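You operate a simulated robot arm through the tools that you are given. There is no shell and no other tool. Be economical: measure what you need, move in short steps, check, and stop when the job is done.

You run a simulated two-armed robot. Do the job below in one go: nothing can be reset, and whatever is moved stays where it is left.

Task
Put the purple cartridge in the pot, cap it, seat it on the cart and open the outlet tap.

Only the result counts: the job must be done as asked and must still hold three seconds after the hand-in. Knocking over, shifting, dropping, spilling or breaking anything else fails it. Lids that push on must go on centred and level and be pressed home; caps that screw on are set level and turned clockwise until they are tight.

Robot
Two 7-joint arms with two-finger parallel grippers on one trunk, on a base that drives. Base frame: it is fixed to the floor where the robot stands at the start and does not move with it; the origin is under the middle of the robot, x ahead of it, y to its left, z up; the surface under the hand at the start is at about z = 863. Readings come in mm, degrees, newtons and seconds.
The left shoulder is at the start at [50, 187, 1135], the right one opposite. With the tool pointing down near the work surface each hand reaches from about 100 to 660 mm from the robot's upright axis, wherever it stands, measured 20 degrees to its own side. Places, roughly: cart outlet tap [-1100, 400, 600]; cart plug (4x4x8 cm) [-1000, 0, 200]; cart switch [-1000, 400, 600]; grey pot ring [-1200, 400, 600]. Payload 3.43 kg a hand.
The TCP of each hand is the grasp point between the finger pads, 30 mm short of the fingertips. In the tool frame z runs along the fingers and y along their closing line. Largest opening 94 mm; finger width 28, thickness 10; the body of the gripper, 50 by 96 mm, starts 55 mm behind the TCP.
Orientation is told as [roll, pitch, yaw] about the base's x, y, z axes, in that order, counted from this pose: with the fingers straight down and closing along the base's y, the tool's x points along the base's -x, its y along +y and its z along -z.

Tools
- The arms move only by the tool move_arm. It takes "left_moves", "right_moves" or both (then of equal length, played together; a hand with none holds still); each is a list of rows, each a list of 7 numbers: the shift along the tool's x, y, z in units of 500 mm (1.0 is 500 mm), then the turn, a rotation vector about the tool's x, y, z in units of 90 degrees (1.0 is 90 degrees), then the finger opening in cm, from 0 to 9.4. In form: [[tx, ty, tz, wx, wy, wz, fingers], ...]. A call has 1 to 8 rows; each row is the pose to reach, as a shift and turn from the pose commanded when the call began, along the tool's axes at that moment. A call with a number of a shift or a turn outside -1 to 1 is refused whole. A row lasts 0.2 s, in which the tool goes at most 50 mm and 8.6 degrees; a call with a longer step from one row to the next is refused whole, and so is a gripper value outside its range. A pose out of reach is approached as far as the arm can. The call stops where the force on the tool passes 80 N (or 10 N more than at its start, if that is more) or the arm is blocked; 0.2 s more then pass. The fingers move at their own pace (about 153 mm/s each) and stop on an object; they squeeze with about 39 N. The grip force told is the motor's: it shows also when the fingers shut on nothing. Time passes only in rows, and 0.2 s behind the last, so rows that repeat a pose let the fingers close. It gives the time, the measured TCP pose, the force on the tool (base axes), the opening and the grip force at its end, in the units of the frame above (readings bear some noise), with the torque about the TCP (base axes, N m) and any sound that the robot's microphone picked up.
- Cameras (640 x 400 px; columns grow to the right, rows downward): "scene" is now at [146, -33.7, 1326.5]; the picture's right is [-0.37, -0.93, 0.00], its down [-0.27, 0.10, -0.96] and it looks along [0.89, -0.35, -0.29] (base axes); focal length 242 px, centre (320, 200). "left" rides on the left gripper at [76, -14, -103] in its tool frame; the picture's right is [0.18, 0.98, 0.00], its down [-0.75, 0.14, -0.64] and it looks along [-0.63, 0.12, 0.77] (tool axes); focal length 243 px, centre (320, 200). "right" rides on the right gripper at [76, 14, -102] in its tool frame; the picture's right is [-0.18, 0.98, 0.00], its down [-0.75, -0.14, -0.64] and it looks along [-0.63, -0.12, 0.77] (tool axes); focal length 243 px, centre (320, 200).
- grab_frame(camera): a new picture of that camera. The clock stands still meanwhile.
- lift_body(by): slides the trunk up (or, below 0, down) by that many mm; the arms and the scene camera ride with it, the base frame stays. It gives what a move gives, with no picture.
- drive_base(legs): drives the robot by 1 to 6 legs, each [ahead, left, turn to the left] in mm, mm and degrees, along the robot's own axes; the way and the turn of a leg run together, so that a leg with both is an arc; at most 1500 mm and 180 degrees a leg. The arms and the cameras ride along, it lands a little off, and it stops where it bumps. It gives what a move gives.
- head_to(pan, tilt): turns the head with the scene camera to pan (to the left, within 80 degrees either way) and tilt (down, from -29 to 69), counted from straight ahead of the robot. It gives what a move gives.
- locate(camera, pixels): for up to 12 pixels [column, row] of the newest picture of that camera ("zoom" is the newest enlarged one), the place [x, y, z] in the base frame of the surface seen there, good to about 2 mm. The clock stands still meanwhile.
- zoom(camera, box): a new picture of the part [left, top, right, bottom] of that camera's present view, enlarged. The clock stands still meanwhile.
- sign_off(): hands the job in; it is judged then, once.

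Go step by step. Measure first, check grasps and placings, and put right what went wrong. The budget is 80 turns and 78 pictures, counting those below and the enlarged ones. Unless the task says otherwise, let go and move clear before handing in, and close with one line.

The tools are called as a command line: name --argument value ..., lists and objects as JSON in quotes. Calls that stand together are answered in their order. move_arm: Moves the arms, as the interface text tells. Its arguments: {"type":"object","properties":{"left_moves":{"type":"array"},"right_moves":{"type":"array"}},"required":[]} The other tools are called the same way: lift_body (by) slides the trunk up or down; drive_base (legs) drives the base; head_to (pan, tilt) turns the head that bears the scene camera; grab_frame (camera) takes a picture; locate (camera, pixels) gives the place of the surface under pixels of a picture; zoom (camera, box) takes an enlarged picture of a part of a camera's view; sign_off () hands the job in.

At the start:

```text
t: 0.0
left_eef_pos: [340.4, -26.2, 1240.9]
left_tcp_rot: [0.0, 0.0, 0.1]
left_ft_force: [0.2, 0.4, 0.3]
left_wrist_torque: [-0.02, 0.03, -0.01]
left_grip_width: 94.0
left_gripper_force: 0.1
right_eef_pos: [373.9, -315.9, 1188.6]
right_tcp_rot: [-0.1, 0.0, -0.1]
right_ft_force: [0.3, -0.2, 0.6]
right_wrist_torque: [-0.02, 0.01, 0.02]
right_grip_width: 94.0
right_gripper_force: 0.0
trunk travel left (down, up): [-350.0, 82.0]
robot x, y, heading: [-0.8, -0.6, 0.2]
head pan, tilt: [-21.6, 16.6]
```

scene: 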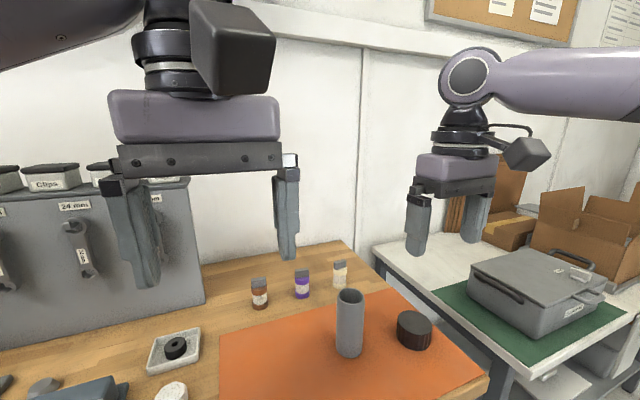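
right: 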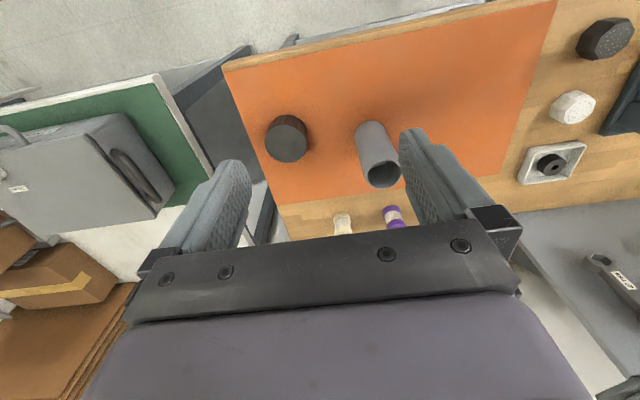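
left: 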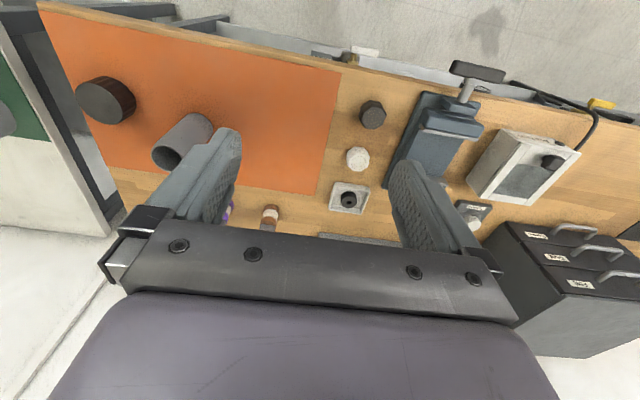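

The scene shows the grey pot at about (349,322), a black cap at (414,330) and the purple vial at (302,285). I'll enlarge the area and measure it.

zoom --camera "scene" --box '[220, 240, 476, 400]'

locate --camera "scene" --pixels '[[302, 273], [302, 292], [349, 293], [349, 340], [414, 316], [414, 340], [260, 282], [340, 265], [300, 320], [176, 345], [172, 390], [349, 298]]'

```text
2.50 times, centred on (348, 320) of scene
```

zoom: 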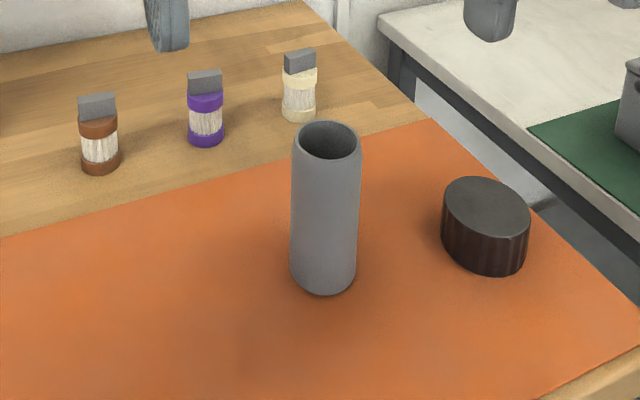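

```text
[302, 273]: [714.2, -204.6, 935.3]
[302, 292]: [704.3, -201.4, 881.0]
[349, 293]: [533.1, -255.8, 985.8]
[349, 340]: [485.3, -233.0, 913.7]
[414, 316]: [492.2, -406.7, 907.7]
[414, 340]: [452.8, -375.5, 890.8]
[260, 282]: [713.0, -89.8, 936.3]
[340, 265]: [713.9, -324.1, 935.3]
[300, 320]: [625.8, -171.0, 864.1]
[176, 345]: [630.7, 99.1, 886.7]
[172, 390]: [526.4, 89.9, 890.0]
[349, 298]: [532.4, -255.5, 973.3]
```

Rough positions are in hand; next, edges in the zoom for the pot rim, the cap top and the cartridge tab.

locate --camera "zoom" --pixels '[[294, 142], [359, 142], [327, 123], [327, 164], [446, 200], [527, 222], [481, 180], [490, 234], [191, 85], [219, 85], [206, 71], [205, 125]]'

zoom --camera "scene" --box '[282, 260, 322, 310]'

```text
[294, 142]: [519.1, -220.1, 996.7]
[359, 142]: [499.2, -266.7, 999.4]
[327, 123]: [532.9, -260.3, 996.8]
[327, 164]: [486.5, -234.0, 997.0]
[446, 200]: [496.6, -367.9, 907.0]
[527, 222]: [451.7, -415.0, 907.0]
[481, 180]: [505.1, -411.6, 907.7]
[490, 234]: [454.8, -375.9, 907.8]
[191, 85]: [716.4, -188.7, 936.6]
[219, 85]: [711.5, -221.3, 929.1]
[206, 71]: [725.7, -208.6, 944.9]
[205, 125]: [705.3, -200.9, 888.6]
```

```text
8.00 times, centred on (302, 285) of scene
```

zoom: 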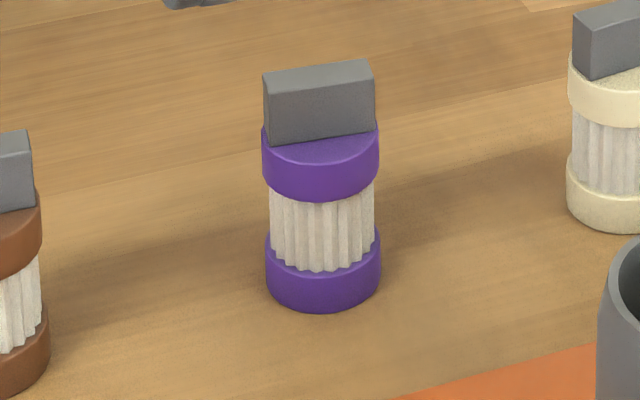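

Measure the tab corners and cartridge diameter in this closer picture.

locate --camera "zoom" --pixels '[[268, 76], [369, 64], [320, 65], [320, 74], [270, 135], [372, 125], [320, 155], [266, 160], [375, 155], [320, 250], [320, 305], [300, 150]]'

zoom --camera "scene" --box '[329, 280, 369, 305]'

```text
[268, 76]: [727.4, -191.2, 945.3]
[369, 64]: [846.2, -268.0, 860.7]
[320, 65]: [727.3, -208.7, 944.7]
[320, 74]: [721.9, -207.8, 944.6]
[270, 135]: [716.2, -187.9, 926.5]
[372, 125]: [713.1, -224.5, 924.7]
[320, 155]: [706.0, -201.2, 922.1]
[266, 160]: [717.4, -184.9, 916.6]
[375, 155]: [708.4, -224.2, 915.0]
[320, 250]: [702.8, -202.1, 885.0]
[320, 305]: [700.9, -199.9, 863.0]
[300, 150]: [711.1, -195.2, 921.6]
```

```text
16.00 times, centred on (349, 292) of scene
```

zoom: 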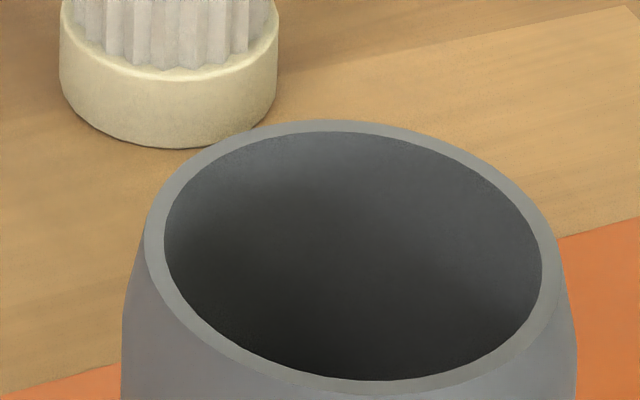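

Tab is about 12 mm thick in x, centred near (721,-206), z 922–945. Now the pot rim precisely.

locate --camera "zoom" --pixels '[[155, 235], [550, 270], [340, 127], [370, 386], [210, 330], [500, 175], [225, 150], [510, 350], [345, 370], [345, 350], [300, 300], [420, 340]]'

head_to --pan -30 --tilt 40

grab_frame --camera "scene"

```text
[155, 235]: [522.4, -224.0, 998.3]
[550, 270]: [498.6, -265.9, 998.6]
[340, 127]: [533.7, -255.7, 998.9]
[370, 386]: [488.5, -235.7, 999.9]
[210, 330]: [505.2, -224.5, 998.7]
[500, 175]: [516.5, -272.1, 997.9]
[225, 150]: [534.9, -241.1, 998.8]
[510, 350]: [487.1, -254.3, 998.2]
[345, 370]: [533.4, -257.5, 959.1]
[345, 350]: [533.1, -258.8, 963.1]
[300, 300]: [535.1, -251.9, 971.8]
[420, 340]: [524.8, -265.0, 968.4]
```

```text
t: 0.9
left_eef_pos: [339.8, -26.2, 1241.8]
left_tcp_rot: [0.0, 0.0, 0.0]
left_ft_force: [0.4, -0.1, 0.0]
left_wrist_torque: [0.03, -0.02, -0.02]
left_grip_width: 94.1
left_gripper_force: 0.1
right_eef_pos: [373.6, -315.1, 1189.0]
right_tcp_rot: [0.0, 0.0, -0.1]
right_ft_force: [0.7, 0.5, 0.0]
right_wrist_torque: [0.01, -0.01, 0.0]
right_grip_width: 94.0
right_gripper_force: 0.2
trunk travel left (down, up): [-350.0, 82.0]
robot x, y, heading: [-0.8, 1.7, -0.1]
head pan, tilt: [-30.0, 40.0]
```

```text
71 pictures are left
```

scene: 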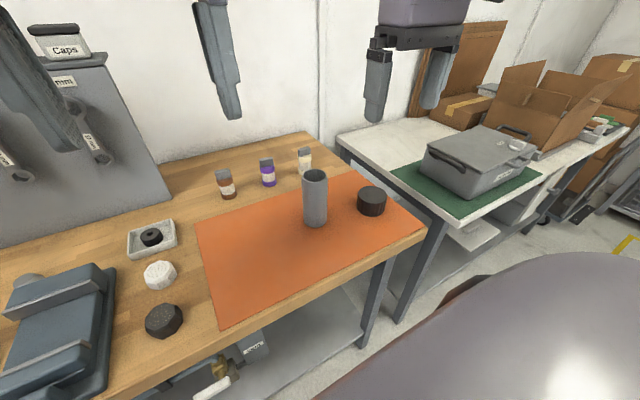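

Pot centre ≈ (511,-247), rim z 998, inner ≈ 46 mm. I'll look closer at the other cap-like things to be sure which cap fits.

zoom --camera "scene" --box '[100, 200, 260, 360]'

zoom --camera "scene" --box '[290, 150, 410, 240]'

locate --camera "zoom" --pixels '[[355, 196], [512, 200], [432, 167], [435, 235], [375, 325], [435, 350], [500, 315], [70, 375], [190, 375], [130, 395], [75, 150], [180, 150]]'

```text
2.50 times, centred on (180, 280) of scene
```

zoom: 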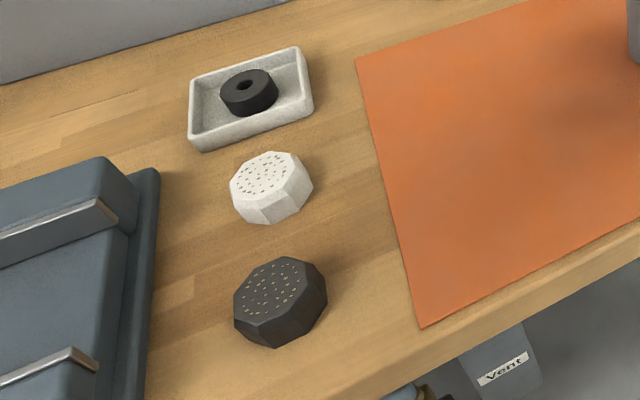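

```text
4.44 times, centred on (350, 195) of scene
```

zoom: 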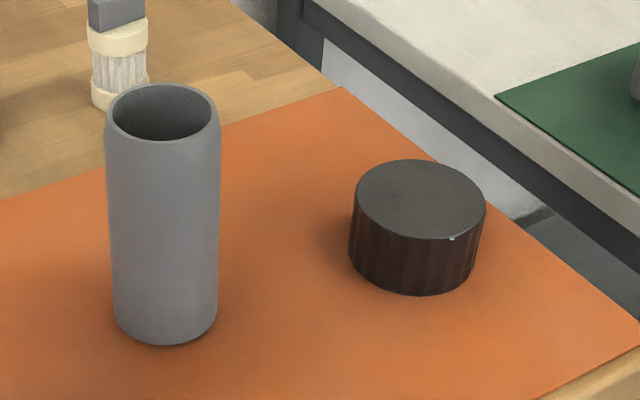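

```text
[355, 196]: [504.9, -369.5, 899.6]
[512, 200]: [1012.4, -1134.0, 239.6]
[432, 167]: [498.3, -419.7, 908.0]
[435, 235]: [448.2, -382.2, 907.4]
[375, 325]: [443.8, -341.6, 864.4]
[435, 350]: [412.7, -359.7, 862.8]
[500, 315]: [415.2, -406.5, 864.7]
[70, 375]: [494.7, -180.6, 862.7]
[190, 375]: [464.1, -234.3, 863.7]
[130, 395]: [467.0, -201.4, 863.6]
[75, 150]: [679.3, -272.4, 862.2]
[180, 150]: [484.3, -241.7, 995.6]
```

The round knurled black cap (≈62 mm) is the pot's. I'll measure its top circle and the cap sides.

locate --camera "zoom" --pixels '[[359, 196], [481, 208], [414, 162], [427, 237], [375, 172], [466, 232], [374, 222], [462, 176], [409, 290], [355, 245], [472, 262], [166, 340]]'

```text
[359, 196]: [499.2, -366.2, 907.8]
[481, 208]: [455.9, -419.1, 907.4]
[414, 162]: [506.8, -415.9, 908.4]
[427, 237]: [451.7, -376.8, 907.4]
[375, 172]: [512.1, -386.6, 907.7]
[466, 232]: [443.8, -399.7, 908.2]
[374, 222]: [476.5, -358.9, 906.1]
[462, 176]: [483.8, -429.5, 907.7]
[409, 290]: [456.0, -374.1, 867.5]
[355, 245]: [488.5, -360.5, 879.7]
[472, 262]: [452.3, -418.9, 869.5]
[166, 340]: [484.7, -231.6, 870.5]
```

Cap: centre (478,-394), Ø≈70, top z 908. The cartridge at x=720 is out of reach, so I drive 130 mm ahead and turn the right hand so that its fingers close along x.

drive_base --legs '[[130, 0, 0]]'

move_arm --right_moves '[[0, 0, 0, 0, 0, -0.095, 9.4], [0, 0, 0, 0, 0, -0.19, 9.4], [0, 0, 0, 0, 0, -0.285, 9.4], [0, 0, 0, 0, 0, -0.38, 9.4], [0, 0, 0, 0, 0, -0.475, 9.4], [0, 0, 0, 0, 0, -0.57, 9.4], [0, 0, 0, 0, 0, -0.665, 9.4], [0, 0, 0, 0, 0, -0.76, 9.4]]'

```text
t: 2.0
left_eef_pos: [420.9, -25.6, 1242.5]
left_tcp_rot: [0.0, 0.0, 0.0]
left_ft_force: [-1.1, -0.4, 0.5]
left_wrist_torque: [-0.04, -0.07, 0.03]
left_grip_width: 94.1
left_gripper_force: 0.0
right_eef_pos: [453.8, -316.1, 1189.1]
right_tcp_rot: [0.1, -0.1, -0.2]
right_ft_force: [-0.5, 0.1, 0.5]
right_wrist_torque: [0.03, -0.04, -0.03]
right_grip_width: 94.0
right_gripper_force: 0.1
trunk travel left (down, up): [-350.0, 82.0]
robot x, y, heading: [80.9, 2.2, -0.3]
head pan, tilt: [-30.0, 40.0]
stopped in leg 1: the robot was blocked; the commanded pose is now the measured one
```

```text
t: 3.8
left_eef_pos: [422.8, -26.7, 1240.5]
left_tcp_rot: [0.0, 0.1, 0.0]
left_ft_force: [0.2, 0.3, 0.5]
left_wrist_torque: [-0.02, -0.06, -0.03]
left_grip_width: 94.0
left_gripper_force: 0.0
right_eef_pos: [455.0, -316.9, 1188.9]
right_tcp_rot: [-0.1, -0.1, 68.4]
right_ft_force: [-0.4, 0.0, -0.3]
right_wrist_torque: [-0.02, 0.03, 0.01]
right_grip_width: 94.0
right_gripper_force: 0.1
trunk travel left (down, up): [-350.0, 82.0]
robot x, y, heading: [85.9, 2.1, -0.1]
head pan, tilt: [-30.0, 40.0]
```

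The base was stopped by the table at x≈84, which leaves the cartridge just at reach. I finish the turn to 90° and check.

move_arm --right_moves '[[0, 0, 0, 0, 0, -0.08, 6], [0, 0, 0, 0, 0, -0.16, 6], [0, 0, 0, 0, 0, -0.24, 6]]'

grab_frame --camera "scene"

```text
t: 4.6
left_eef_pos: [422.2, -26.1, 1240.4]
left_tcp_rot: [0.0, 0.2, 0.0]
left_ft_force: [-0.1, -0.6, -0.6]
left_wrist_torque: [0.02, 0.04, 0.04]
left_grip_width: 94.0
left_gripper_force: 0.0
right_eef_pos: [455.4, -317.1, 1189.3]
right_tcp_rot: [-0.1, 0.1, 90.0]
right_ft_force: [0.2, 0.2, -0.9]
right_wrist_torque: [-0.03, 0.01, 0.0]
right_grip_width: 60.0
right_gripper_force: 0.0
trunk travel left (down, up): [-350.0, 82.0]
robot x, y, heading: [87.8, -1.9, -0.0]
head pan, tilt: [-30.0, 40.0]
```

```text
68 pictures are left
```

scene: 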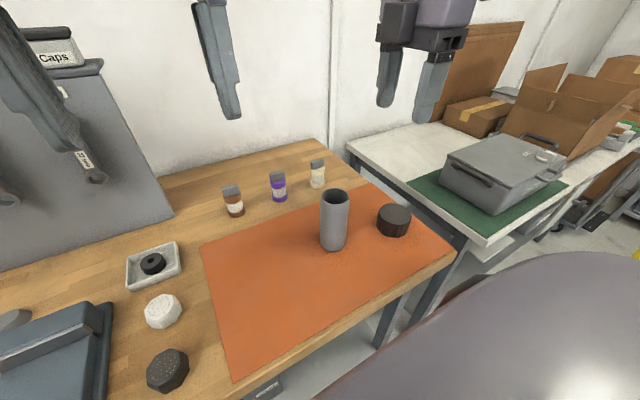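

Moving the right hand over the purple cartridge.

move_arm --right_moves '[[-0.037, -0.088, 0, 0, 0, 0, 5], [-0.074, -0.177, 0, 0, 0, 0, 4], [-0.111, -0.265, 0, 0, 0, 0, 4], [-0.148, -0.353, 0, 0, 0, 0, 4], [-0.185, -0.442, 0, 0, 0, 0, 4], [-0.222, -0.53, 0, 0, 0, 0, 4], [-0.222, -0.53, 0.09, 0, 0, 0, 4], [-0.222, -0.53, 0.18, 0, 0, 0, 4]]'

grab_frame --camera "right"

```text
t: 6.4
left_eef_pos: [422.8, -25.5, 1242.4]
left_tcp_rot: [0.0, 0.2, 0.1]
left_ft_force: [-0.8, -0.9, 0.0]
left_wrist_torque: [-0.02, 0.01, -0.01]
left_grip_width: 94.0
left_gripper_force: 0.1
right_eef_pos: [621.3, -259.8, 1085.3]
right_tcp_rot: [-0.1, -0.1, 89.8]
right_ft_force: [0.3, 0.5, 0.3]
right_wrist_torque: [0.05, 0.01, -0.02]
right_grip_width: 40.1
right_gripper_force: 0.0
right hand out of reach, approached as far as the arm can: row 3, 4, 5, 6, 7, 8
trunk travel left (down, up): [-350.0, 82.0]
robot x, y, heading: [81.2, -2.5, 0.5]
head pan, tilt: [-30.0, 40.0]
```

```text
67 pictures are left
```

right: 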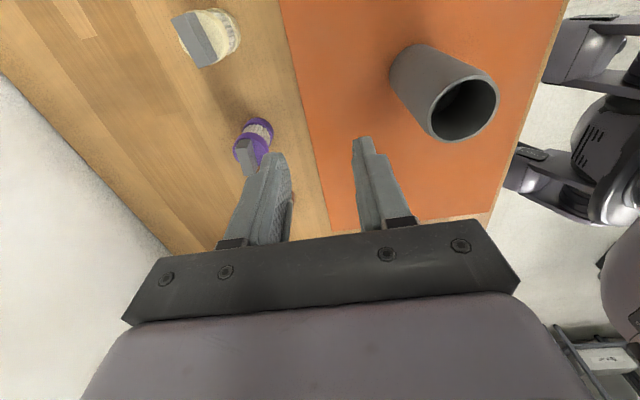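

Out of reach at this height; the reach grows lower down, so I descend with short steps to z≈1005 and see what gets reached.

move_arm --right_moves '[[0, 0, 0.09, 0, 0, 0, 4], [0, 0, 0.17, 0, 0, 0, 4], [0, 0, 0.17, 0, 0, 0, 4]]'

```text
t: 7.2
left_eef_pos: [422.3, -26.2, 1241.5]
left_tcp_rot: [0.1, 0.1, 0.1]
left_ft_force: [0.4, 0.3, -0.2]
left_wrist_torque: [-0.01, 0.0, -0.02]
left_grip_width: 94.0
left_gripper_force: 0.1
right_eef_pos: [620.1, -260.3, 998.9]
right_tcp_rot: [0.0, 0.0, 89.7]
right_ft_force: [-0.7, -0.8, -0.3]
right_wrist_torque: [0.01, -0.03, 0.01]
right_grip_width: 40.0
right_gripper_force: 0.1
trunk travel left (down, up): [-350.0, 82.0]
robot x, y, heading: [83.1, -2.3, -0.0]
head pan, tilt: [-30.0, 40.0]
```

The command follows the measured pose. Now move (+100,+54) toward the cartridge at this height.

move_arm --right_moves '[[-0.036, -0.067, 0, 0, 0, 0, 4], [-0.072, -0.134, 0, 0, 0, 0, 4], [-0.108, -0.2, 0, 0, 0, 0, 4]]'

```text
t: 8.0
left_eef_pos: [423.1, -26.8, 1241.2]
left_tcp_rot: [0.0, 0.1, 0.1]
left_ft_force: [0.4, 1.1, 0.4]
left_wrist_torque: [0.01, 0.03, 0.0]
left_grip_width: 94.0
left_gripper_force: 0.1
right_eef_pos: [624.3, -262.4, 1012.3]
right_tcp_rot: [0.0, 0.0, 89.8]
right_ft_force: [-0.2, 0.4, -0.2]
right_wrist_torque: [0.02, -0.01, 0.0]
right_grip_width: 39.8
right_gripper_force: 0.1
right hand out of reach, approached as far as the arm can: row 1, 2, 3
trunk travel left (down, up): [-350.0, 82.0]
robot x, y, heading: [80.9, -2.1, 0.0]
head pan, tilt: [-30.0, 40.0]
```

Reach ends about 100 mm short. The wrist sits above the shoulder, so I raise the trunk to bring the shoulder level with it, and then try again.

lift_body --by 80

move_arm --right_moves '[[-0.036, -0.067, 0.03, 0, 0, 0, 4], [-0.072, -0.134, 0.07, 0, 0, 0, 4], [-0.108, -0.19, 0.1, 0, 0, 0, 4]]'

```text
t: 9.2
left_eef_pos: [423.6, -27.0, 1321.1]
left_tcp_rot: [0.1, 0.1, 0.1]
left_ft_force: [0.5, 0.1, 0.5]
left_wrist_torque: [0.01, 0.0, 0.01]
left_grip_width: 93.9
left_gripper_force: 0.1
right_eef_pos: [625.5, -262.6, 1092.7]
right_tcp_rot: [0.0, -0.1, 89.8]
right_ft_force: [0.1, -0.3, 0.4]
right_wrist_torque: [0.03, 0.0, 0.0]
right_grip_width: 39.9
right_gripper_force: 0.1
trunk travel left (down, up): [-430.0, 2.0]
robot x, y, heading: [83.2, 2.5, -0.1]
head pan, tilt: [-30.0, 40.0]
```

```text
t: 10.0
left_eef_pos: [422.9, -27.1, 1320.4]
left_tcp_rot: [0.0, 0.1, 0.2]
left_ft_force: [0.2, 0.3, -0.1]
left_wrist_torque: [0.0, 0.01, 0.0]
left_grip_width: 93.8
left_gripper_force: 0.0
right_eef_pos: [624.0, -265.8, 1066.5]
right_tcp_rot: [-0.2, -0.1, 89.8]
right_ft_force: [0.9, 0.2, 0.2]
right_wrist_torque: [-0.02, 0.0, 0.0]
right_grip_width: 40.0
right_gripper_force: 0.0
right hand out of reach, approached as far as the arm can: row 1, 2, 3
trunk travel left (down, up): [-430.0, 2.0]
robot x, y, heading: [82.2, -0.4, 0.1]
head pan, tilt: [-30.0, 40.0]
```

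Still stopped at x≈624. I'll go lower first, then test how far it goes out.

move_arm --right_moves '[[0, 0, 0.06, 0, 0, 0, 4], [0, 0, 0.12, 0, 0, 0, 4], [0, -0.05, 0.12, 0, 0, 0, 4], [0, -0.1, 0.12, 0, 0, 0, 4], [0, -0.15, 0.12, 0, 0, 0, 4]]'

```text
t: 11.2
left_eef_pos: [422.9, -26.1, 1320.2]
left_tcp_rot: [0.0, 0.1, 0.0]
left_ft_force: [0.4, -0.1, -0.8]
left_wrist_torque: [0.03, -0.01, -0.03]
left_grip_width: 94.0
left_gripper_force: 0.1
right_eef_pos: [621.2, -286.6, 1025.7]
right_tcp_rot: [-0.1, -0.1, 89.8]
right_ft_force: [0.4, -0.4, -0.3]
right_wrist_torque: [-0.02, 0.0, -0.03]
right_grip_width: 40.0
right_gripper_force: 0.0
right hand out of reach, approached as far as the arm can: row 1, 2, 3, 4, 5
trunk travel left (down, up): [-430.0, 2.0]
robot x, y, heading: [83.6, 0.3, 0.2]
head pan, tilt: [-30.0, 40.0]
```

The turned wrist (yaw 90°) seems to be what limits it. I'll turn the hand the other way, to yaw −90°, raising it a little meanwhile.

move_arm --right_moves '[[0, 0.03, -0.05, 0, 0, 0.095, 4], [0, 0.06, -0.1, 0, 0, 0.19, 4], [0, 0.06, -0.15, 0, 0, 0.285, 4], [0, 0.06, -0.15, 0, 0, 0.38, 4], [0, 0.06, -0.15, 0, 0, 0.475, 4], [0, 0.06, -0.15, 0, 0, 0.57, 4], [0, 0.06, -0.15, 0, 0, 0.665, 4], [0, 0.06, -0.15, 0, 0, 0.76, 4]]'

move_arm --right_moves '[[0, 0, 0, 0, 0, 0.095, 4], [0, 0, 0, 0, 0, 0.19, 4], [0, 0, 0, 0, 0, 0.285, 4], [0, 0, 0, 0, 0, 0.38, 4], [0, 0, 0, 0, 0, 0.475, 4], [0, 0, 0, 0, 0, 0.57, 4], [0, 0, 0, 0, 0, 0.665, 4], [0, 0, 0, 0, 0, 0.76, 4]]'

move_arm --right_moves '[[0, 0, 0, 0, 0, 0.095, 4], [0, 0, 0, 0, 0, 0.19, 4], [0, 0, 0, 0, 0, 0.285, 4], [0, 0, 0, 0, 0, 0.38, 4], [0, 0, 0, 0, 0, 0.475, 4]]'

```text
t: 13.0
left_eef_pos: [423.7, -25.6, 1321.1]
left_tcp_rot: [0.0, 0.1, 0.1]
left_ft_force: [0.0, 0.5, 0.1]
left_wrist_torque: [0.03, -0.01, -0.02]
left_grip_width: 93.9
left_gripper_force: 0.0
right_eef_pos: [592.6, -288.5, 1103.3]
right_tcp_rot: [0.0, 0.0, 21.4]
right_ft_force: [0.0, -0.2, -0.2]
right_wrist_torque: [0.0, 0.0, 0.0]
right_grip_width: 39.9
right_gripper_force: 0.1
trunk travel left (down, up): [-430.0, 2.0]
robot x, y, heading: [86.0, 3.6, -0.1]
head pan, tilt: [-30.0, 40.0]
```

```text
t: 14.8
left_eef_pos: [423.1, -25.8, 1322.2]
left_tcp_rot: [-0.1, 0.1, 0.1]
left_ft_force: [-0.3, -0.3, 0.3]
left_wrist_torque: [0.0, 0.0, 0.01]
left_grip_width: 94.1
left_gripper_force: 0.1
right_eef_pos: [591.8, -288.7, 1104.0]
right_tcp_rot: [0.1, 0.1, -47.1]
right_ft_force: [0.3, 0.2, 0.1]
right_wrist_torque: [-0.01, -0.01, 0.02]
right_grip_width: 39.8
right_gripper_force: 0.0
trunk travel left (down, up): [-430.0, 2.0]
robot x, y, heading: [82.3, -2.7, -0.2]
head pan, tilt: [-30.0, 40.0]
```

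```text
t: 16.0
left_eef_pos: [423.4, -26.2, 1321.5]
left_tcp_rot: [0.0, 0.1, 0.1]
left_ft_force: [0.0, -0.3, -0.5]
left_wrist_torque: [-0.01, 0.02, 0.03]
left_grip_width: 94.4
left_gripper_force: 0.2
right_eef_pos: [590.4, -287.9, 1103.4]
right_tcp_rot: [0.0, 0.0, -89.9]
right_ft_force: [-0.1, 0.2, -0.3]
right_wrist_torque: [0.01, 0.04, -0.01]
right_grip_width: 39.9
right_gripper_force: 0.0
trunk travel left (down, up): [-430.0, 2.0]
robot x, y, heading: [85.9, 1.2, -0.1]
head pan, tilt: [-30.0, 40.0]
```

Yaw −90° was reached easily. Now toward (720,−206,1003).

move_arm --right_moves '[[0.041, 0.065, 0.05, 0, 0, 0, 4], [0.082, 0.13, 0.1, 0, 0, 0, 4], [0.123, 0.195, 0.15, 0, 0, 0, 4], [0.164, 0.26, 0.19, 0, 0, 0, 4], [0.164, 0.26, 0.2, 0, 0, 0, 4]]'

grab_frame --camera "right"

```text
t: 17.2
left_eef_pos: [424.0, -26.4, 1321.9]
left_tcp_rot: [0.0, 0.2, 0.1]
left_ft_force: [0.1, -0.1, -0.2]
left_wrist_torque: [0.0, 0.0, 0.0]
left_grip_width: 93.8
left_gripper_force: 0.1
right_eef_pos: [616.2, -262.7, 1042.8]
right_tcp_rot: [0.1, 0.1, -89.7]
right_ft_force: [-0.4, 0.5, 0.0]
right_wrist_torque: [-0.01, -0.01, 0.01]
right_grip_width: 40.0
right_gripper_force: 0.0
right hand out of reach, approached as far as the arm can: row 2, 3, 4, 5
trunk travel left (down, up): [-430.0, 2.0]
robot x, y, heading: [84.3, 1.2, 0.2]
head pan, tilt: [-30.0, 40.0]
```

```text
66 pictures are left
```

right: 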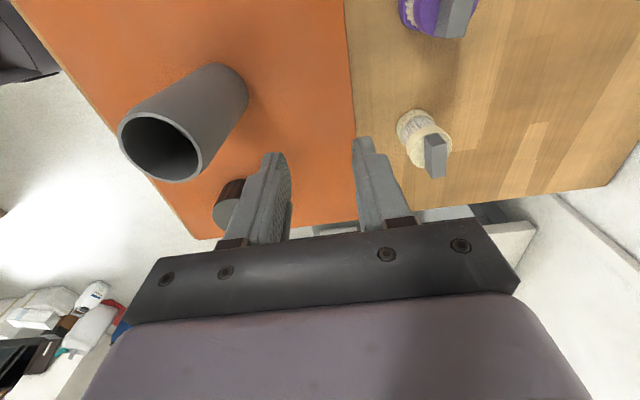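

The same limit appears at both ±90°, so I'll test the reach with the hand at yaw 0.

move_arm --right_moves '[[0, 0, 0, 0, 0, -0.095, 4], [0, 0, 0, 0, 0, -0.19, 4], [0, 0, 0, 0, 0, -0.285, 4], [0, 0, 0, 0, 0, -0.38, 4], [0, 0, 0, 0, 0, -0.475, 4], [0, 0, 0, 0, 0, -0.57, 4], [0, 0, 0, 0, 0, -0.665, 4], [0, 0, 0, 0, 0, -0.76, 4]]'

move_arm --right_moves '[[0, 0, 0, 0, 0, -0.08, 6], [0, 0, 0, 0, 0, -0.16, 6], [0, 0, 0, 0, 0, -0.238, 6]]'

move_arm --right_moves '[[-0.07, 0.036, 0.03, 0, 0, 0, 6], [-0.14, 0.072, 0.05, 0, 0, 0, 6], [-0.208, 0.11, 0.06, 0, 0, 0, 6]]'

```text
t: 19.0
left_eef_pos: [422.7, -25.6, 1322.2]
left_tcp_rot: [0.0, 0.1, 0.1]
left_ft_force: [-0.9, 0.4, -0.4]
left_wrist_torque: [-0.01, 0.0, 0.03]
left_grip_width: 94.1
left_gripper_force: 0.1
right_eef_pos: [612.8, -259.7, 1042.1]
right_tcp_rot: [0.1, 0.0, -21.2]
right_ft_force: [0.8, 0.4, 0.5]
right_wrist_torque: [0.01, -0.03, -0.02]
right_grip_width: 40.1
right_gripper_force: 0.1
trunk travel left (down, up): [-430.0, 2.0]
robot x, y, heading: [81.2, -1.3, -0.1]
head pan, tilt: [-30.0, 40.0]
```

```text
t: 19.8
left_eef_pos: [422.9, -26.3, 1321.7]
left_tcp_rot: [0.0, 0.1, 0.1]
left_ft_force: [0.6, -0.7, 0.0]
left_wrist_torque: [-0.03, 0.02, 0.0]
left_grip_width: 93.9
left_gripper_force: 0.0
right_eef_pos: [611.4, -261.5, 1042.8]
right_tcp_rot: [0.1, 0.0, 0.3]
right_ft_force: [0.5, -0.9, -0.5]
right_wrist_torque: [0.05, -0.03, -0.02]
right_grip_width: 60.1
right_gripper_force: 0.1
trunk travel left (down, up): [-430.0, 2.0]
robot x, y, heading: [80.8, -1.3, -0.2]
head pan, tilt: [-30.0, 40.0]
```

```text
t: 20.6
left_eef_pos: [423.1, -26.1, 1321.8]
left_tcp_rot: [0.0, 0.1, 0.2]
left_ft_force: [-0.3, 0.2, 0.5]
left_wrist_torque: [0.01, -0.03, 0.0]
left_grip_width: 94.3
left_gripper_force: 0.1
right_eef_pos: [612.6, -259.2, 1041.5]
right_tcp_rot: [0.2, -0.1, 0.1]
right_ft_force: [0.1, 0.2, 0.5]
right_wrist_torque: [-0.01, -0.03, -0.04]
right_grip_width: 59.8
right_gripper_force: 0.2
right hand out of reach, approached as far as the arm can: row 1, 2, 3
trunk travel left (down, up): [-430.0, 2.0]
robot x, y, heading: [78.0, -2.1, 0.1]
head pan, tilt: [-30.0, 40.0]
```

Yaw isn't the cause. Lower the trunk back so that the hand comes near the work height, then test reaching out again.

lift_body --by -80

move_arm --right_moves '[[0, 0.05, 0, 0, 0, 0, 8], [0, 0.11, 0, 0, 0, 0, 8], [-0.05, 0.11, 0, 0, 0, 0, 8], [-0.1, 0.11, 0, 0, 0, 0, 8]]'

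```text
t: 21.8
left_eef_pos: [423.2, -25.8, 1242.1]
left_tcp_rot: [0.1, 0.1, 0.1]
left_ft_force: [-0.3, 0.5, 0.1]
left_wrist_torque: [-0.02, 0.0, 0.01]
left_grip_width: 94.0
left_gripper_force: 0.1
right_eef_pos: [612.8, -260.1, 961.0]
right_tcp_rot: [0.1, -0.1, 0.1]
right_ft_force: [0.6, -1.2, 0.5]
right_wrist_torque: [0.01, -0.03, -0.03]
right_grip_width: 60.0
right_gripper_force: 0.1
trunk travel left (down, up): [-350.0, 82.0]
robot x, y, heading: [82.1, -1.5, -0.0]
head pan, tilt: [-30.0, 40.0]
```

```text
t: 22.8
left_eef_pos: [423.1, -26.6, 1241.8]
left_tcp_rot: [0.0, 0.1, 0.1]
left_ft_force: [-0.1, -0.5, -0.2]
left_wrist_torque: [-0.01, 0.04, 0.03]
left_grip_width: 93.9
left_gripper_force: 0.0
right_eef_pos: [608.4, -244.0, 975.8]
right_tcp_rot: [0.1, -0.3, 0.1]
right_ft_force: [0.1, -0.1, 0.5]
right_wrist_torque: [0.0, 0.0, -0.01]
right_grip_width: 80.1
right_gripper_force: 0.1
right hand out of reach, approached as far as the arm can: row 1, 2, 3, 4
trunk travel left (down, up): [-350.0, 82.0]
robot x, y, heading: [81.6, -0.9, 0.1]
head pan, tilt: [-30.0, 40.0]
```

The limit is the distance from the shoulder (~500 mm). Turning the robot left brings the right shoulder forward. I first raise and retract the right hand, and check where the tool panel on the left stands.

move_arm --right_moves '[[0.08, 0, -0.05, 0, 0, 0, 6], [0.16, 0, -0.1, 0, 0, 0, 6], [0.24, 0, -0.18, 0, 0, 0, 6], [0.32, 0, -0.26, 0, 0, 0, 6], [0.38, 0, -0.34, 0, 0, 0, 6], [0.4, 0, -0.43, 0, 0, 0, 6]]'

head_to --pan 0 --tilt 40

grab_frame --camera "scene"

```text
refused: row 3 steps farther than a row can; nothing moved
```

```text
t: 23.7
left_eef_pos: [423.0, -26.4, 1241.2]
left_tcp_rot: [0.0, 0.1, 0.2]
left_ft_force: [0.6, 0.1, 0.0]
left_wrist_torque: [0.01, -0.01, 0.0]
left_grip_width: 94.3
left_gripper_force: 0.1
right_eef_pos: [608.4, -242.8, 977.8]
right_tcp_rot: [0.1, -0.2, 0.0]
right_ft_force: [0.4, 0.8, -0.8]
right_wrist_torque: [0.01, 0.01, -0.01]
right_grip_width: 80.1
right_gripper_force: 0.1
trunk travel left (down, up): [-350.0, 82.0]
robot x, y, heading: [83.1, 4.0, 0.1]
head pan, tilt: [0.0, 40.0]
```

```text
65 pictures are left
```

scene: 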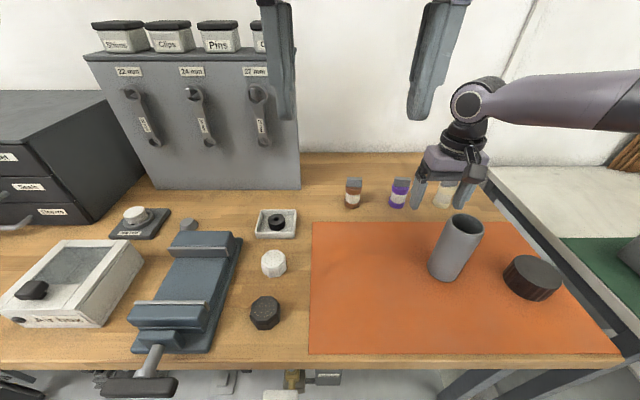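

Everything's clear; measure panel and then retract: up first (the pot is behind the hand), then back.

locate --camera "scene" --pixels '[[225, 185], [298, 185], [200, 55], [258, 140], [40, 140], [230, 35], [560, 365], [300, 365]]'

move_arm --right_moves '[[0, 0, -0.09, 0, 0, 0, 6], [0, 0, -0.18, 0, 0, 0, 6], [0.05, 0, -0.26, 0, 0, 0, 6], [0.13, 0, -0.3, 0, 0, 0, 6], [0.22, 0, -0.34, 0, 0, 0, 6], [0.3, 0, -0.38, 0, 0, 0, 6], [0.36, 0, -0.42, 0, 0, 0, 6]]'

```text
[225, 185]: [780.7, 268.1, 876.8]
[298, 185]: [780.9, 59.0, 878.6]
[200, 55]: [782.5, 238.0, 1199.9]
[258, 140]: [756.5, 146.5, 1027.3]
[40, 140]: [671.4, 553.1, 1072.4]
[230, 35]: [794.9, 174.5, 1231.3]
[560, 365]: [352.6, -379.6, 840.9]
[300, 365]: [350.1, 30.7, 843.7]
```

```text
t: 25.3
left_eef_pos: [422.0, -26.8, 1241.5]
left_tcp_rot: [0.0, 0.1, 0.1]
left_ft_force: [0.2, 0.2, 0.2]
left_wrist_torque: [-0.01, -0.02, 0.01]
left_grip_width: 94.2
left_gripper_force: 0.0
right_eef_pos: [423.9, -244.4, 1187.5]
right_tcp_rot: [0.0, -0.1, 0.1]
right_ft_force: [-0.5, -0.1, 0.9]
right_wrist_torque: [-0.01, 0.0, -0.03]
right_grip_width: 60.0
right_gripper_force: 0.0
trunk travel left (down, up): [-350.0, 82.0]
robot x, y, heading: [84.1, -0.9, 0.0]
head pan, tilt: [0.0, 40.0]
```

Panel is at x≥756 and clear of the arms. Now back off a little, sidestep right, and turn left by 45°.

drive_base --legs '[[-12, -80, 0], [0, 0, 50]]'

```text
t: 28.9
left_eef_pos: [314.5, 162.0, 1241.9]
left_tcp_rot: [0.0, 0.1, 49.0]
left_ft_force: [0.0, 0.2, -0.9]
left_wrist_torque: [-0.03, 0.01, -0.02]
left_grip_width: 93.8
left_gripper_force: 0.1
right_eef_pos: [478.9, 20.4, 1188.1]
right_tcp_rot: [0.2, -0.2, 49.2]
right_ft_force: [-1.1, 0.6, 0.3]
right_wrist_torque: [-0.01, -0.02, 0.0]
right_grip_width: 60.3
right_gripper_force: 0.1
trunk travel left (down, up): [-350.0, 82.0]
robot x, y, heading: [69.0, -78.7, 49.2]
head pan, tilt: [0.0, 40.0]
```

The turn worked. Lower the trunk 70 mm and bring the right hand over the cartridge, turning to yaw 90°.

lift_body --by -70

move_arm --right_moves '[[0.004, -0.094, 0, 0, 0, -0.065, 5], [0.008, -0.189, 0, 0, 0, -0.13, 4], [0.012, -0.283, 0, 0, 0, -0.195, 4], [0.016, -0.378, 0, 0, 0, -0.26, 4], [0.02, -0.472, 0.01, 0, 0, -0.325, 4], [0.024, -0.567, 0.03, 0, 0, -0.39, 4], [0.028, -0.661, 0.05, 0, 0, -0.453, 4], [0.028, -0.661, 0.14, 0, 0, -0.453, 4]]'

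grab_frame --camera "right"

```text
t: 30.0
left_eef_pos: [313.5, 161.9, 1171.7]
left_tcp_rot: [0.0, 0.2, 49.0]
left_ft_force: [-0.3, 0.6, 0.1]
left_wrist_torque: [0.0, 0.01, -0.05]
left_grip_width: 94.3
left_gripper_force: 0.1
right_eef_pos: [479.8, 19.3, 1116.7]
right_tcp_rot: [0.0, -0.1, 49.0]
right_ft_force: [0.3, -0.2, -0.3]
right_wrist_torque: [-0.02, 0.01, -0.01]
right_grip_width: 60.2
right_gripper_force: 0.0
trunk travel left (down, up): [-280.0, 152.0]
robot x, y, heading: [69.9, -76.0, 49.0]
head pan, tilt: [0.0, 40.0]
```

```text
t: 31.8
left_eef_pos: [314.9, 161.0, 1171.5]
left_tcp_rot: [-0.1, 0.2, 49.0]
left_ft_force: [1.1, -0.1, -0.4]
left_wrist_torque: [-0.02, -0.01, 0.0]
left_grip_width: 94.1
left_gripper_force: 0.1
right_eef_pos: [719.3, -204.6, 1044.9]
right_tcp_rot: [0.0, -0.1, 89.7]
right_ft_force: [0.5, 0.0, 0.2]
right_wrist_torque: [-0.02, 0.0, 0.02]
right_grip_width: 40.0
right_gripper_force: 0.0
trunk travel left (down, up): [-280.0, 152.0]
robot x, y, heading: [71.7, -78.5, 48.9]
head pan, tilt: [0.0, 40.0]
```

```text
64 pictures are left
```

right: 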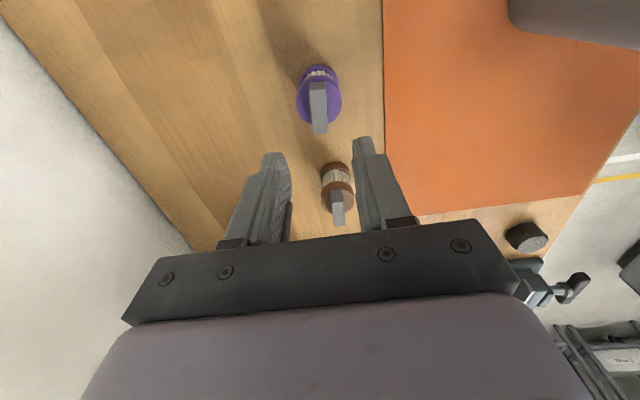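

Reached. I check the tab top location in this view before descending.

zoom --camera "right" --box '[280, 50, 360, 150]'

locate --camera "right" --pixels '[[317, 86], [318, 105], [319, 128], [312, 100], [324, 100]]'

```text
4.00 times, centred on (320, 100) of right
```

zoom: 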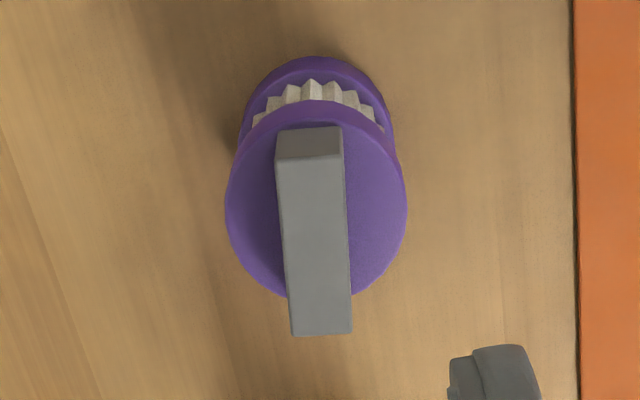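

```text
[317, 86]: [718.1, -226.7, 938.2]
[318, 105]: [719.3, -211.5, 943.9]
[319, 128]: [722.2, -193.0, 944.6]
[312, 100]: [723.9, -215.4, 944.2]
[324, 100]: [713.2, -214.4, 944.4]
```

locate --camera "zoom" --pixels '[[280, 168], [340, 163], [294, 330], [348, 328], [310, 166], [321, 328]]'

```text
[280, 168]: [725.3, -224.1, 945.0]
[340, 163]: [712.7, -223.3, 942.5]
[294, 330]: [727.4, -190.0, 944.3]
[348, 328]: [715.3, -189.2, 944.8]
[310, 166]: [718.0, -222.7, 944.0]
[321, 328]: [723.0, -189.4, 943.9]
```

The tab is turned about −4°; I match the yaw, descend so that the tips are at z≈925, and close.

move_arm --right_moves '[[0.004, -0.002, 0.06, 0, 0, 0.047, 3.5], [0.004, -0.002, 0.12, 0, 0, 0.047, 3.5], [0.004, -0.002, 0.18, 0, 0, 0.047, 3.5], [0.004, -0.002, 0.18, 0, 0, 0.047, 1.0], [0.004, -0.002, 0.18, 0, 0, 0.047, 0.5], [0.004, -0.002, 0.18, 0, 0, 0.047, 0.5]]'

zoom --camera "right" --box '[240, 80, 400, 240]'

```text
t: 33.2
left_eef_pos: [313.4, 160.8, 1170.3]
left_tcp_rot: [0.0, 0.1, 49.0]
left_ft_force: [-0.1, 0.8, -0.5]
left_wrist_torque: [-0.03, 0.0, 0.02]
left_grip_width: 93.9
left_gripper_force: 0.1
right_eef_pos: [720.4, -206.5, 957.9]
right_tcp_rot: [0.0, -0.1, 85.6]
right_ft_force: [-0.4, -0.7, -0.5]
right_wrist_torque: [0.0, 0.01, 0.02]
right_grip_width: 13.0
right_gripper_force: 39.0
trunk travel left (down, up): [-280.0, 152.0]
robot x, y, heading: [70.8, -80.0, 49.0]
head pan, tilt: [0.0, 40.0]
```

```text
2.50 times, centred on (320, 160) of right
```

zoom: 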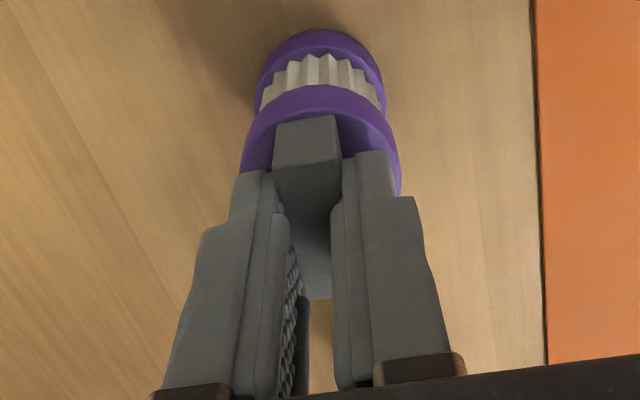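

Held: 13 mm, 39 N. Lift with the trunk (keeps the reach), then carry over the pot.

lift_body --by 150

move_arm --right_moves '[[0.0, 0, -0.03, 0, 0, 0, 0.5], [0.023, 0.082, -0.03, 0, 0, 0, 0.5], [0.046, 0.164, -0.03, 0, 0, 0, 0.5], [0.069, 0.247, -0.03, 0, 0, 0, 0.5], [0.092, 0.329, -0.03, 0, 0, 0, 0.5], [0.113, 0.411, -0.03, 0, 0, 0, 0.5], [0.113, 0.411, -0.03, 0, 0, 0, 0.5]]'

grab_frame --camera "right"

head_to --pan -75 --tilt 40

grab_frame --camera "scene"

```text
t: 34.9
left_eef_pos: [312.9, 161.7, 1321.4]
left_tcp_rot: [0.0, 0.1, 49.0]
left_ft_force: [-0.2, 0.5, -0.1]
left_wrist_torque: [-0.01, -0.03, 0.02]
left_grip_width: 93.9
left_gripper_force: 0.1
right_eef_pos: [719.4, -206.2, 1106.7]
right_tcp_rot: [0.0, -0.2, 85.6]
right_ft_force: [0.5, -0.5, -0.6]
right_wrist_torque: [-0.01, 0.02, 0.02]
right_grip_width: 13.1
right_gripper_force: 39.3
trunk travel left (down, up): [-430.0, 2.0]
robot x, y, heading: [66.9, -80.9, 49.0]
head pan, tilt: [0.0, 40.0]
```

```text
t: 36.5
left_eef_pos: [312.9, 160.5, 1322.0]
left_tcp_rot: [0.0, 0.1, 49.0]
left_ft_force: [-0.1, 0.0, 0.4]
left_wrist_torque: [-0.01, 0.0, 0.02]
left_grip_width: 94.0
left_gripper_force: 0.1
right_eef_pos: [513.7, -234.6, 1099.2]
right_tcp_rot: [0.0, -0.2, 85.6]
right_ft_force: [0.1, -0.9, -1.2]
right_wrist_torque: [0.01, 0.0, -0.01]
right_grip_width: 12.8
right_gripper_force: 39.0
right hand out of reach, approached as far as the arm can: row 4, 5, 6, 7
trunk travel left (down, up): [-430.0, 2.0]
robot x, y, heading: [65.8, -79.2, 49.1]
head pan, tilt: [0.0, 40.0]
```

```text
61 pictures are left
```

right: 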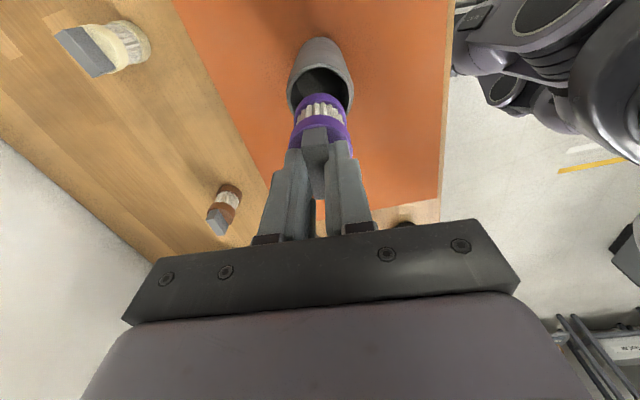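

```text
t: 38.0
left_eef_pos: [313.6, 161.8, 1321.0]
left_tcp_rot: [-0.1, 0.2, 49.0]
left_ft_force: [-0.3, 0.1, -0.7]
left_wrist_torque: [0.01, 0.01, 0.01]
left_grip_width: 94.2
left_gripper_force: 0.0
right_eef_pos: [513.3, -235.5, 1100.4]
right_tcp_rot: [0.0, -0.3, 85.6]
right_ft_force: [0.4, -0.5, -0.1]
right_wrist_torque: [0.03, 0.01, -0.01]
right_grip_width: 12.8
right_gripper_force: 38.9
trunk travel left (down, up): [-430.0, 2.0]
robot x, y, heading: [68.8, -77.2, 48.9]
head pan, tilt: [-75.0, 40.0]
```

```text
60 pictures are left
```

scene: 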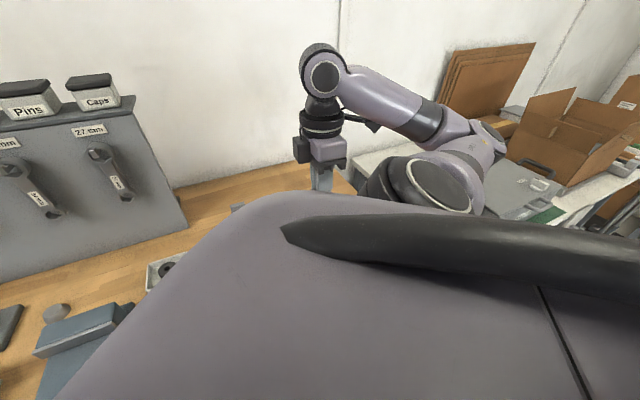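

Too close to the shoulder now: the hand stops 12 mm short of the pot at (511,−247). I move out and up, and turn the base back right by 35°, so the pot lies in front of the right shoulder.

move_arm --right_moves '[[0, -0.05, -0.05, 0, 0, 0, 0.5], [0, -0.1, -0.1, 0, 0, 0, 0.5]]'

drive_base --legs '[[0, 0, -35]]'

head_to --pan -45 --tilt 40

grab_frame --camera "scene"

```text
t: 38.6
left_eef_pos: [314.3, 161.1, 1320.8]
left_tcp_rot: [0.0, 0.0, 49.0]
left_ft_force: [0.7, 0.8, -0.2]
left_wrist_torque: [0.0, -0.02, -0.02]
left_grip_width: 94.1
left_gripper_force: 0.1
right_eef_pos: [523.4, -231.3, 1106.2]
right_tcp_rot: [-0.2, -0.4, 85.6]
right_ft_force: [0.0, -0.4, -0.6]
right_wrist_torque: [0.0, 0.02, -0.02]
right_grip_width: 13.1
right_gripper_force: 38.9
right hand out of reach, approached as far as the arm can: row 1, 2
trunk travel left (down, up): [-430.0, 2.0]
robot x, y, heading: [70.2, -77.4, 48.7]
head pan, tilt: [-75.0, 40.0]
```

```text
t: 40.6
left_eef_pos: [406.7, -18.0, 1321.7]
left_tcp_rot: [0.1, 0.1, 14.8]
left_ft_force: [-0.4, -0.8, 1.3]
left_wrist_torque: [-0.02, -0.02, -0.03]
left_grip_width: 94.1
left_gripper_force: 0.0
right_eef_pos: [358.4, -460.7, 1104.0]
right_tcp_rot: [-0.1, -0.4, 51.3]
right_ft_force: [0.2, -0.3, -1.2]
right_wrist_torque: [0.01, -0.01, -0.01]
right_grip_width: 12.9
right_gripper_force: 39.3
trunk travel left (down, up): [-430.0, 2.0]
robot x, y, heading: [68.0, -76.8, 14.4]
head pan, tilt: [-75.0, 40.0]
```

```text
t: 41.6
left_eef_pos: [406.4, -16.5, 1320.9]
left_tcp_rot: [0.0, 0.0, 14.8]
left_ft_force: [0.3, -0.2, 0.3]
left_wrist_torque: [0.0, -0.01, 0.0]
left_grip_width: 93.8
left_gripper_force: 0.1
right_eef_pos: [357.6, -459.6, 1104.0]
right_tcp_rot: [-0.2, -0.4, 51.4]
right_ft_force: [0.2, 0.3, -0.8]
right_wrist_torque: [0.02, -0.02, 0.02]
right_grip_width: 13.2
right_gripper_force: 38.7
trunk travel left (down, up): [-430.0, 2.0]
robot x, y, heading: [72.6, -82.5, 14.5]
head pan, tilt: [-45.0, 40.0]
```

```text
59 pictures are left
```

scene: 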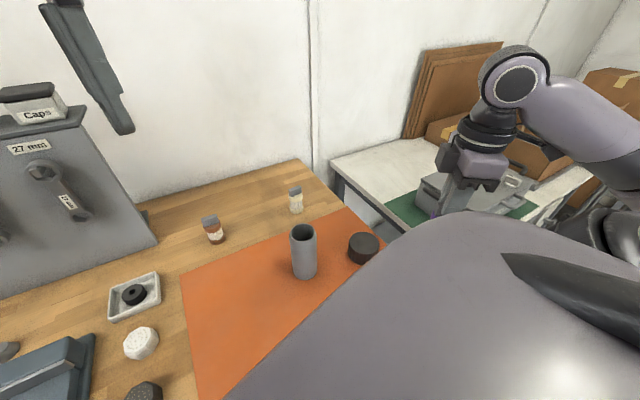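

Pot stands as before. Now the hand goes over the pot, a bit higher.

move_arm --right_moves '[[0, 0, -0.05, 0, 0, 0, 0.5], [-0.087, 0.004, -0.06, 0, 0, 0, 0.5], [-0.174, 0.009, -0.06, 0, 0, 0, 0.5], [-0.262, 0.013, -0.06, 0, 0, 0, 0.5], [-0.349, 0.018, -0.06, 0, 0, 0, 0.5], [-0.436, 0.022, -0.06, 0, 0, 0, 0.5], [-0.524, 0.027, -0.06, 0, 0, 0, 0.5], [-0.524, 0.027, -0.06, 0, 0, 0, 0.5]]'

grab_frame --camera "scene"

grab_frame --camera "right"

```text
t: 43.4
left_eef_pos: [406.7, -17.2, 1320.6]
left_tcp_rot: [0.0, 0.2, 14.7]
left_ft_force: [0.0, -0.6, 0.5]
left_wrist_torque: [-0.01, 0.03, -0.03]
left_grip_width: 93.9
left_gripper_force: 0.0
right_eef_pos: [508.4, -249.2, 1137.3]
right_tcp_rot: [-0.3, -0.5, 51.3]
right_ft_force: [0.0, 0.8, -0.8]
right_wrist_torque: [-0.02, -0.02, 0.04]
right_grip_width: 12.9
right_gripper_force: 39.0
right hand out of reach, approached as far as the arm can: row 1, 2
trunk travel left (down, up): [-430.0, 2.0]
robot x, y, heading: [70.9, -75.4, 14.3]
head pan, tilt: [-45.0, 40.0]
```

```text
58 pictures are left
```

scene: 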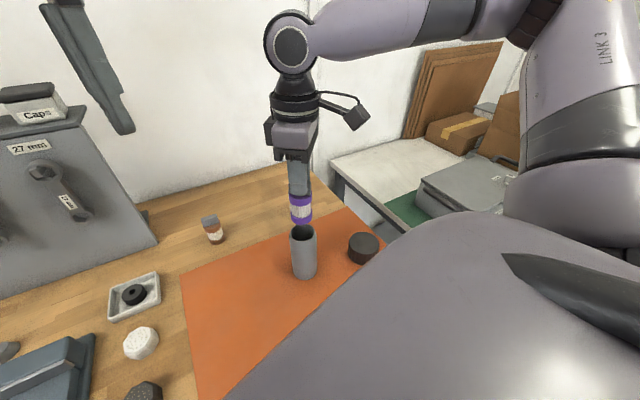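

```text
57 pictures are left
```

right: 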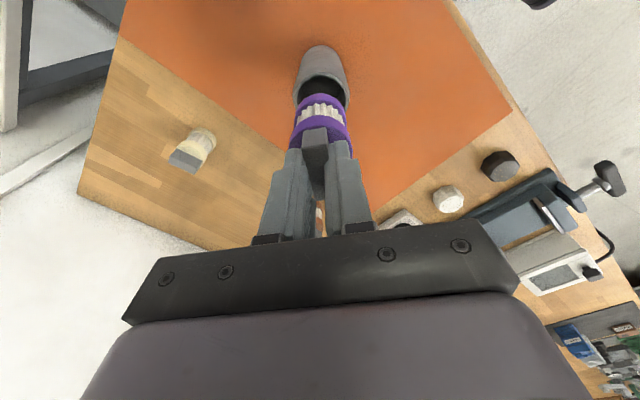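

Measure the pot rim and the held cartridge to align.

zoom --camera "scene" --box '[278, 180, 328, 250]'

locate --camera "zoom" --pixels '[[400, 340]]'

```text
5.71 times, centred on (303, 215) of scene
```

zoom: 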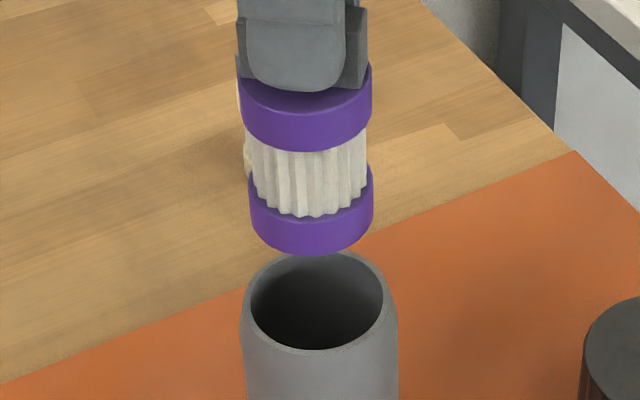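

```text
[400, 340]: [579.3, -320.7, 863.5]
```

locate --camera "zoom" --pixels '[[247, 303], [386, 297], [318, 351], [270, 340], [366, 340], [255, 215], [368, 215], [312, 230], [312, 248], [280, 230], [345, 230], [312, 130]]'

```text
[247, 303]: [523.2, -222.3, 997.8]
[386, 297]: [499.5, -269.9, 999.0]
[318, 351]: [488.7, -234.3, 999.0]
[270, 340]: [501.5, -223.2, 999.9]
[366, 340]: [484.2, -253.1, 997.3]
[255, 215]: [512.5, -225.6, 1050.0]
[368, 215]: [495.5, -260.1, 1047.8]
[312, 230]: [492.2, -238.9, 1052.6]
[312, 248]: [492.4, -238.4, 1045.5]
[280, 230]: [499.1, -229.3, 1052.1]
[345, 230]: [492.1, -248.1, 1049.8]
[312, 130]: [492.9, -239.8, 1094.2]
```

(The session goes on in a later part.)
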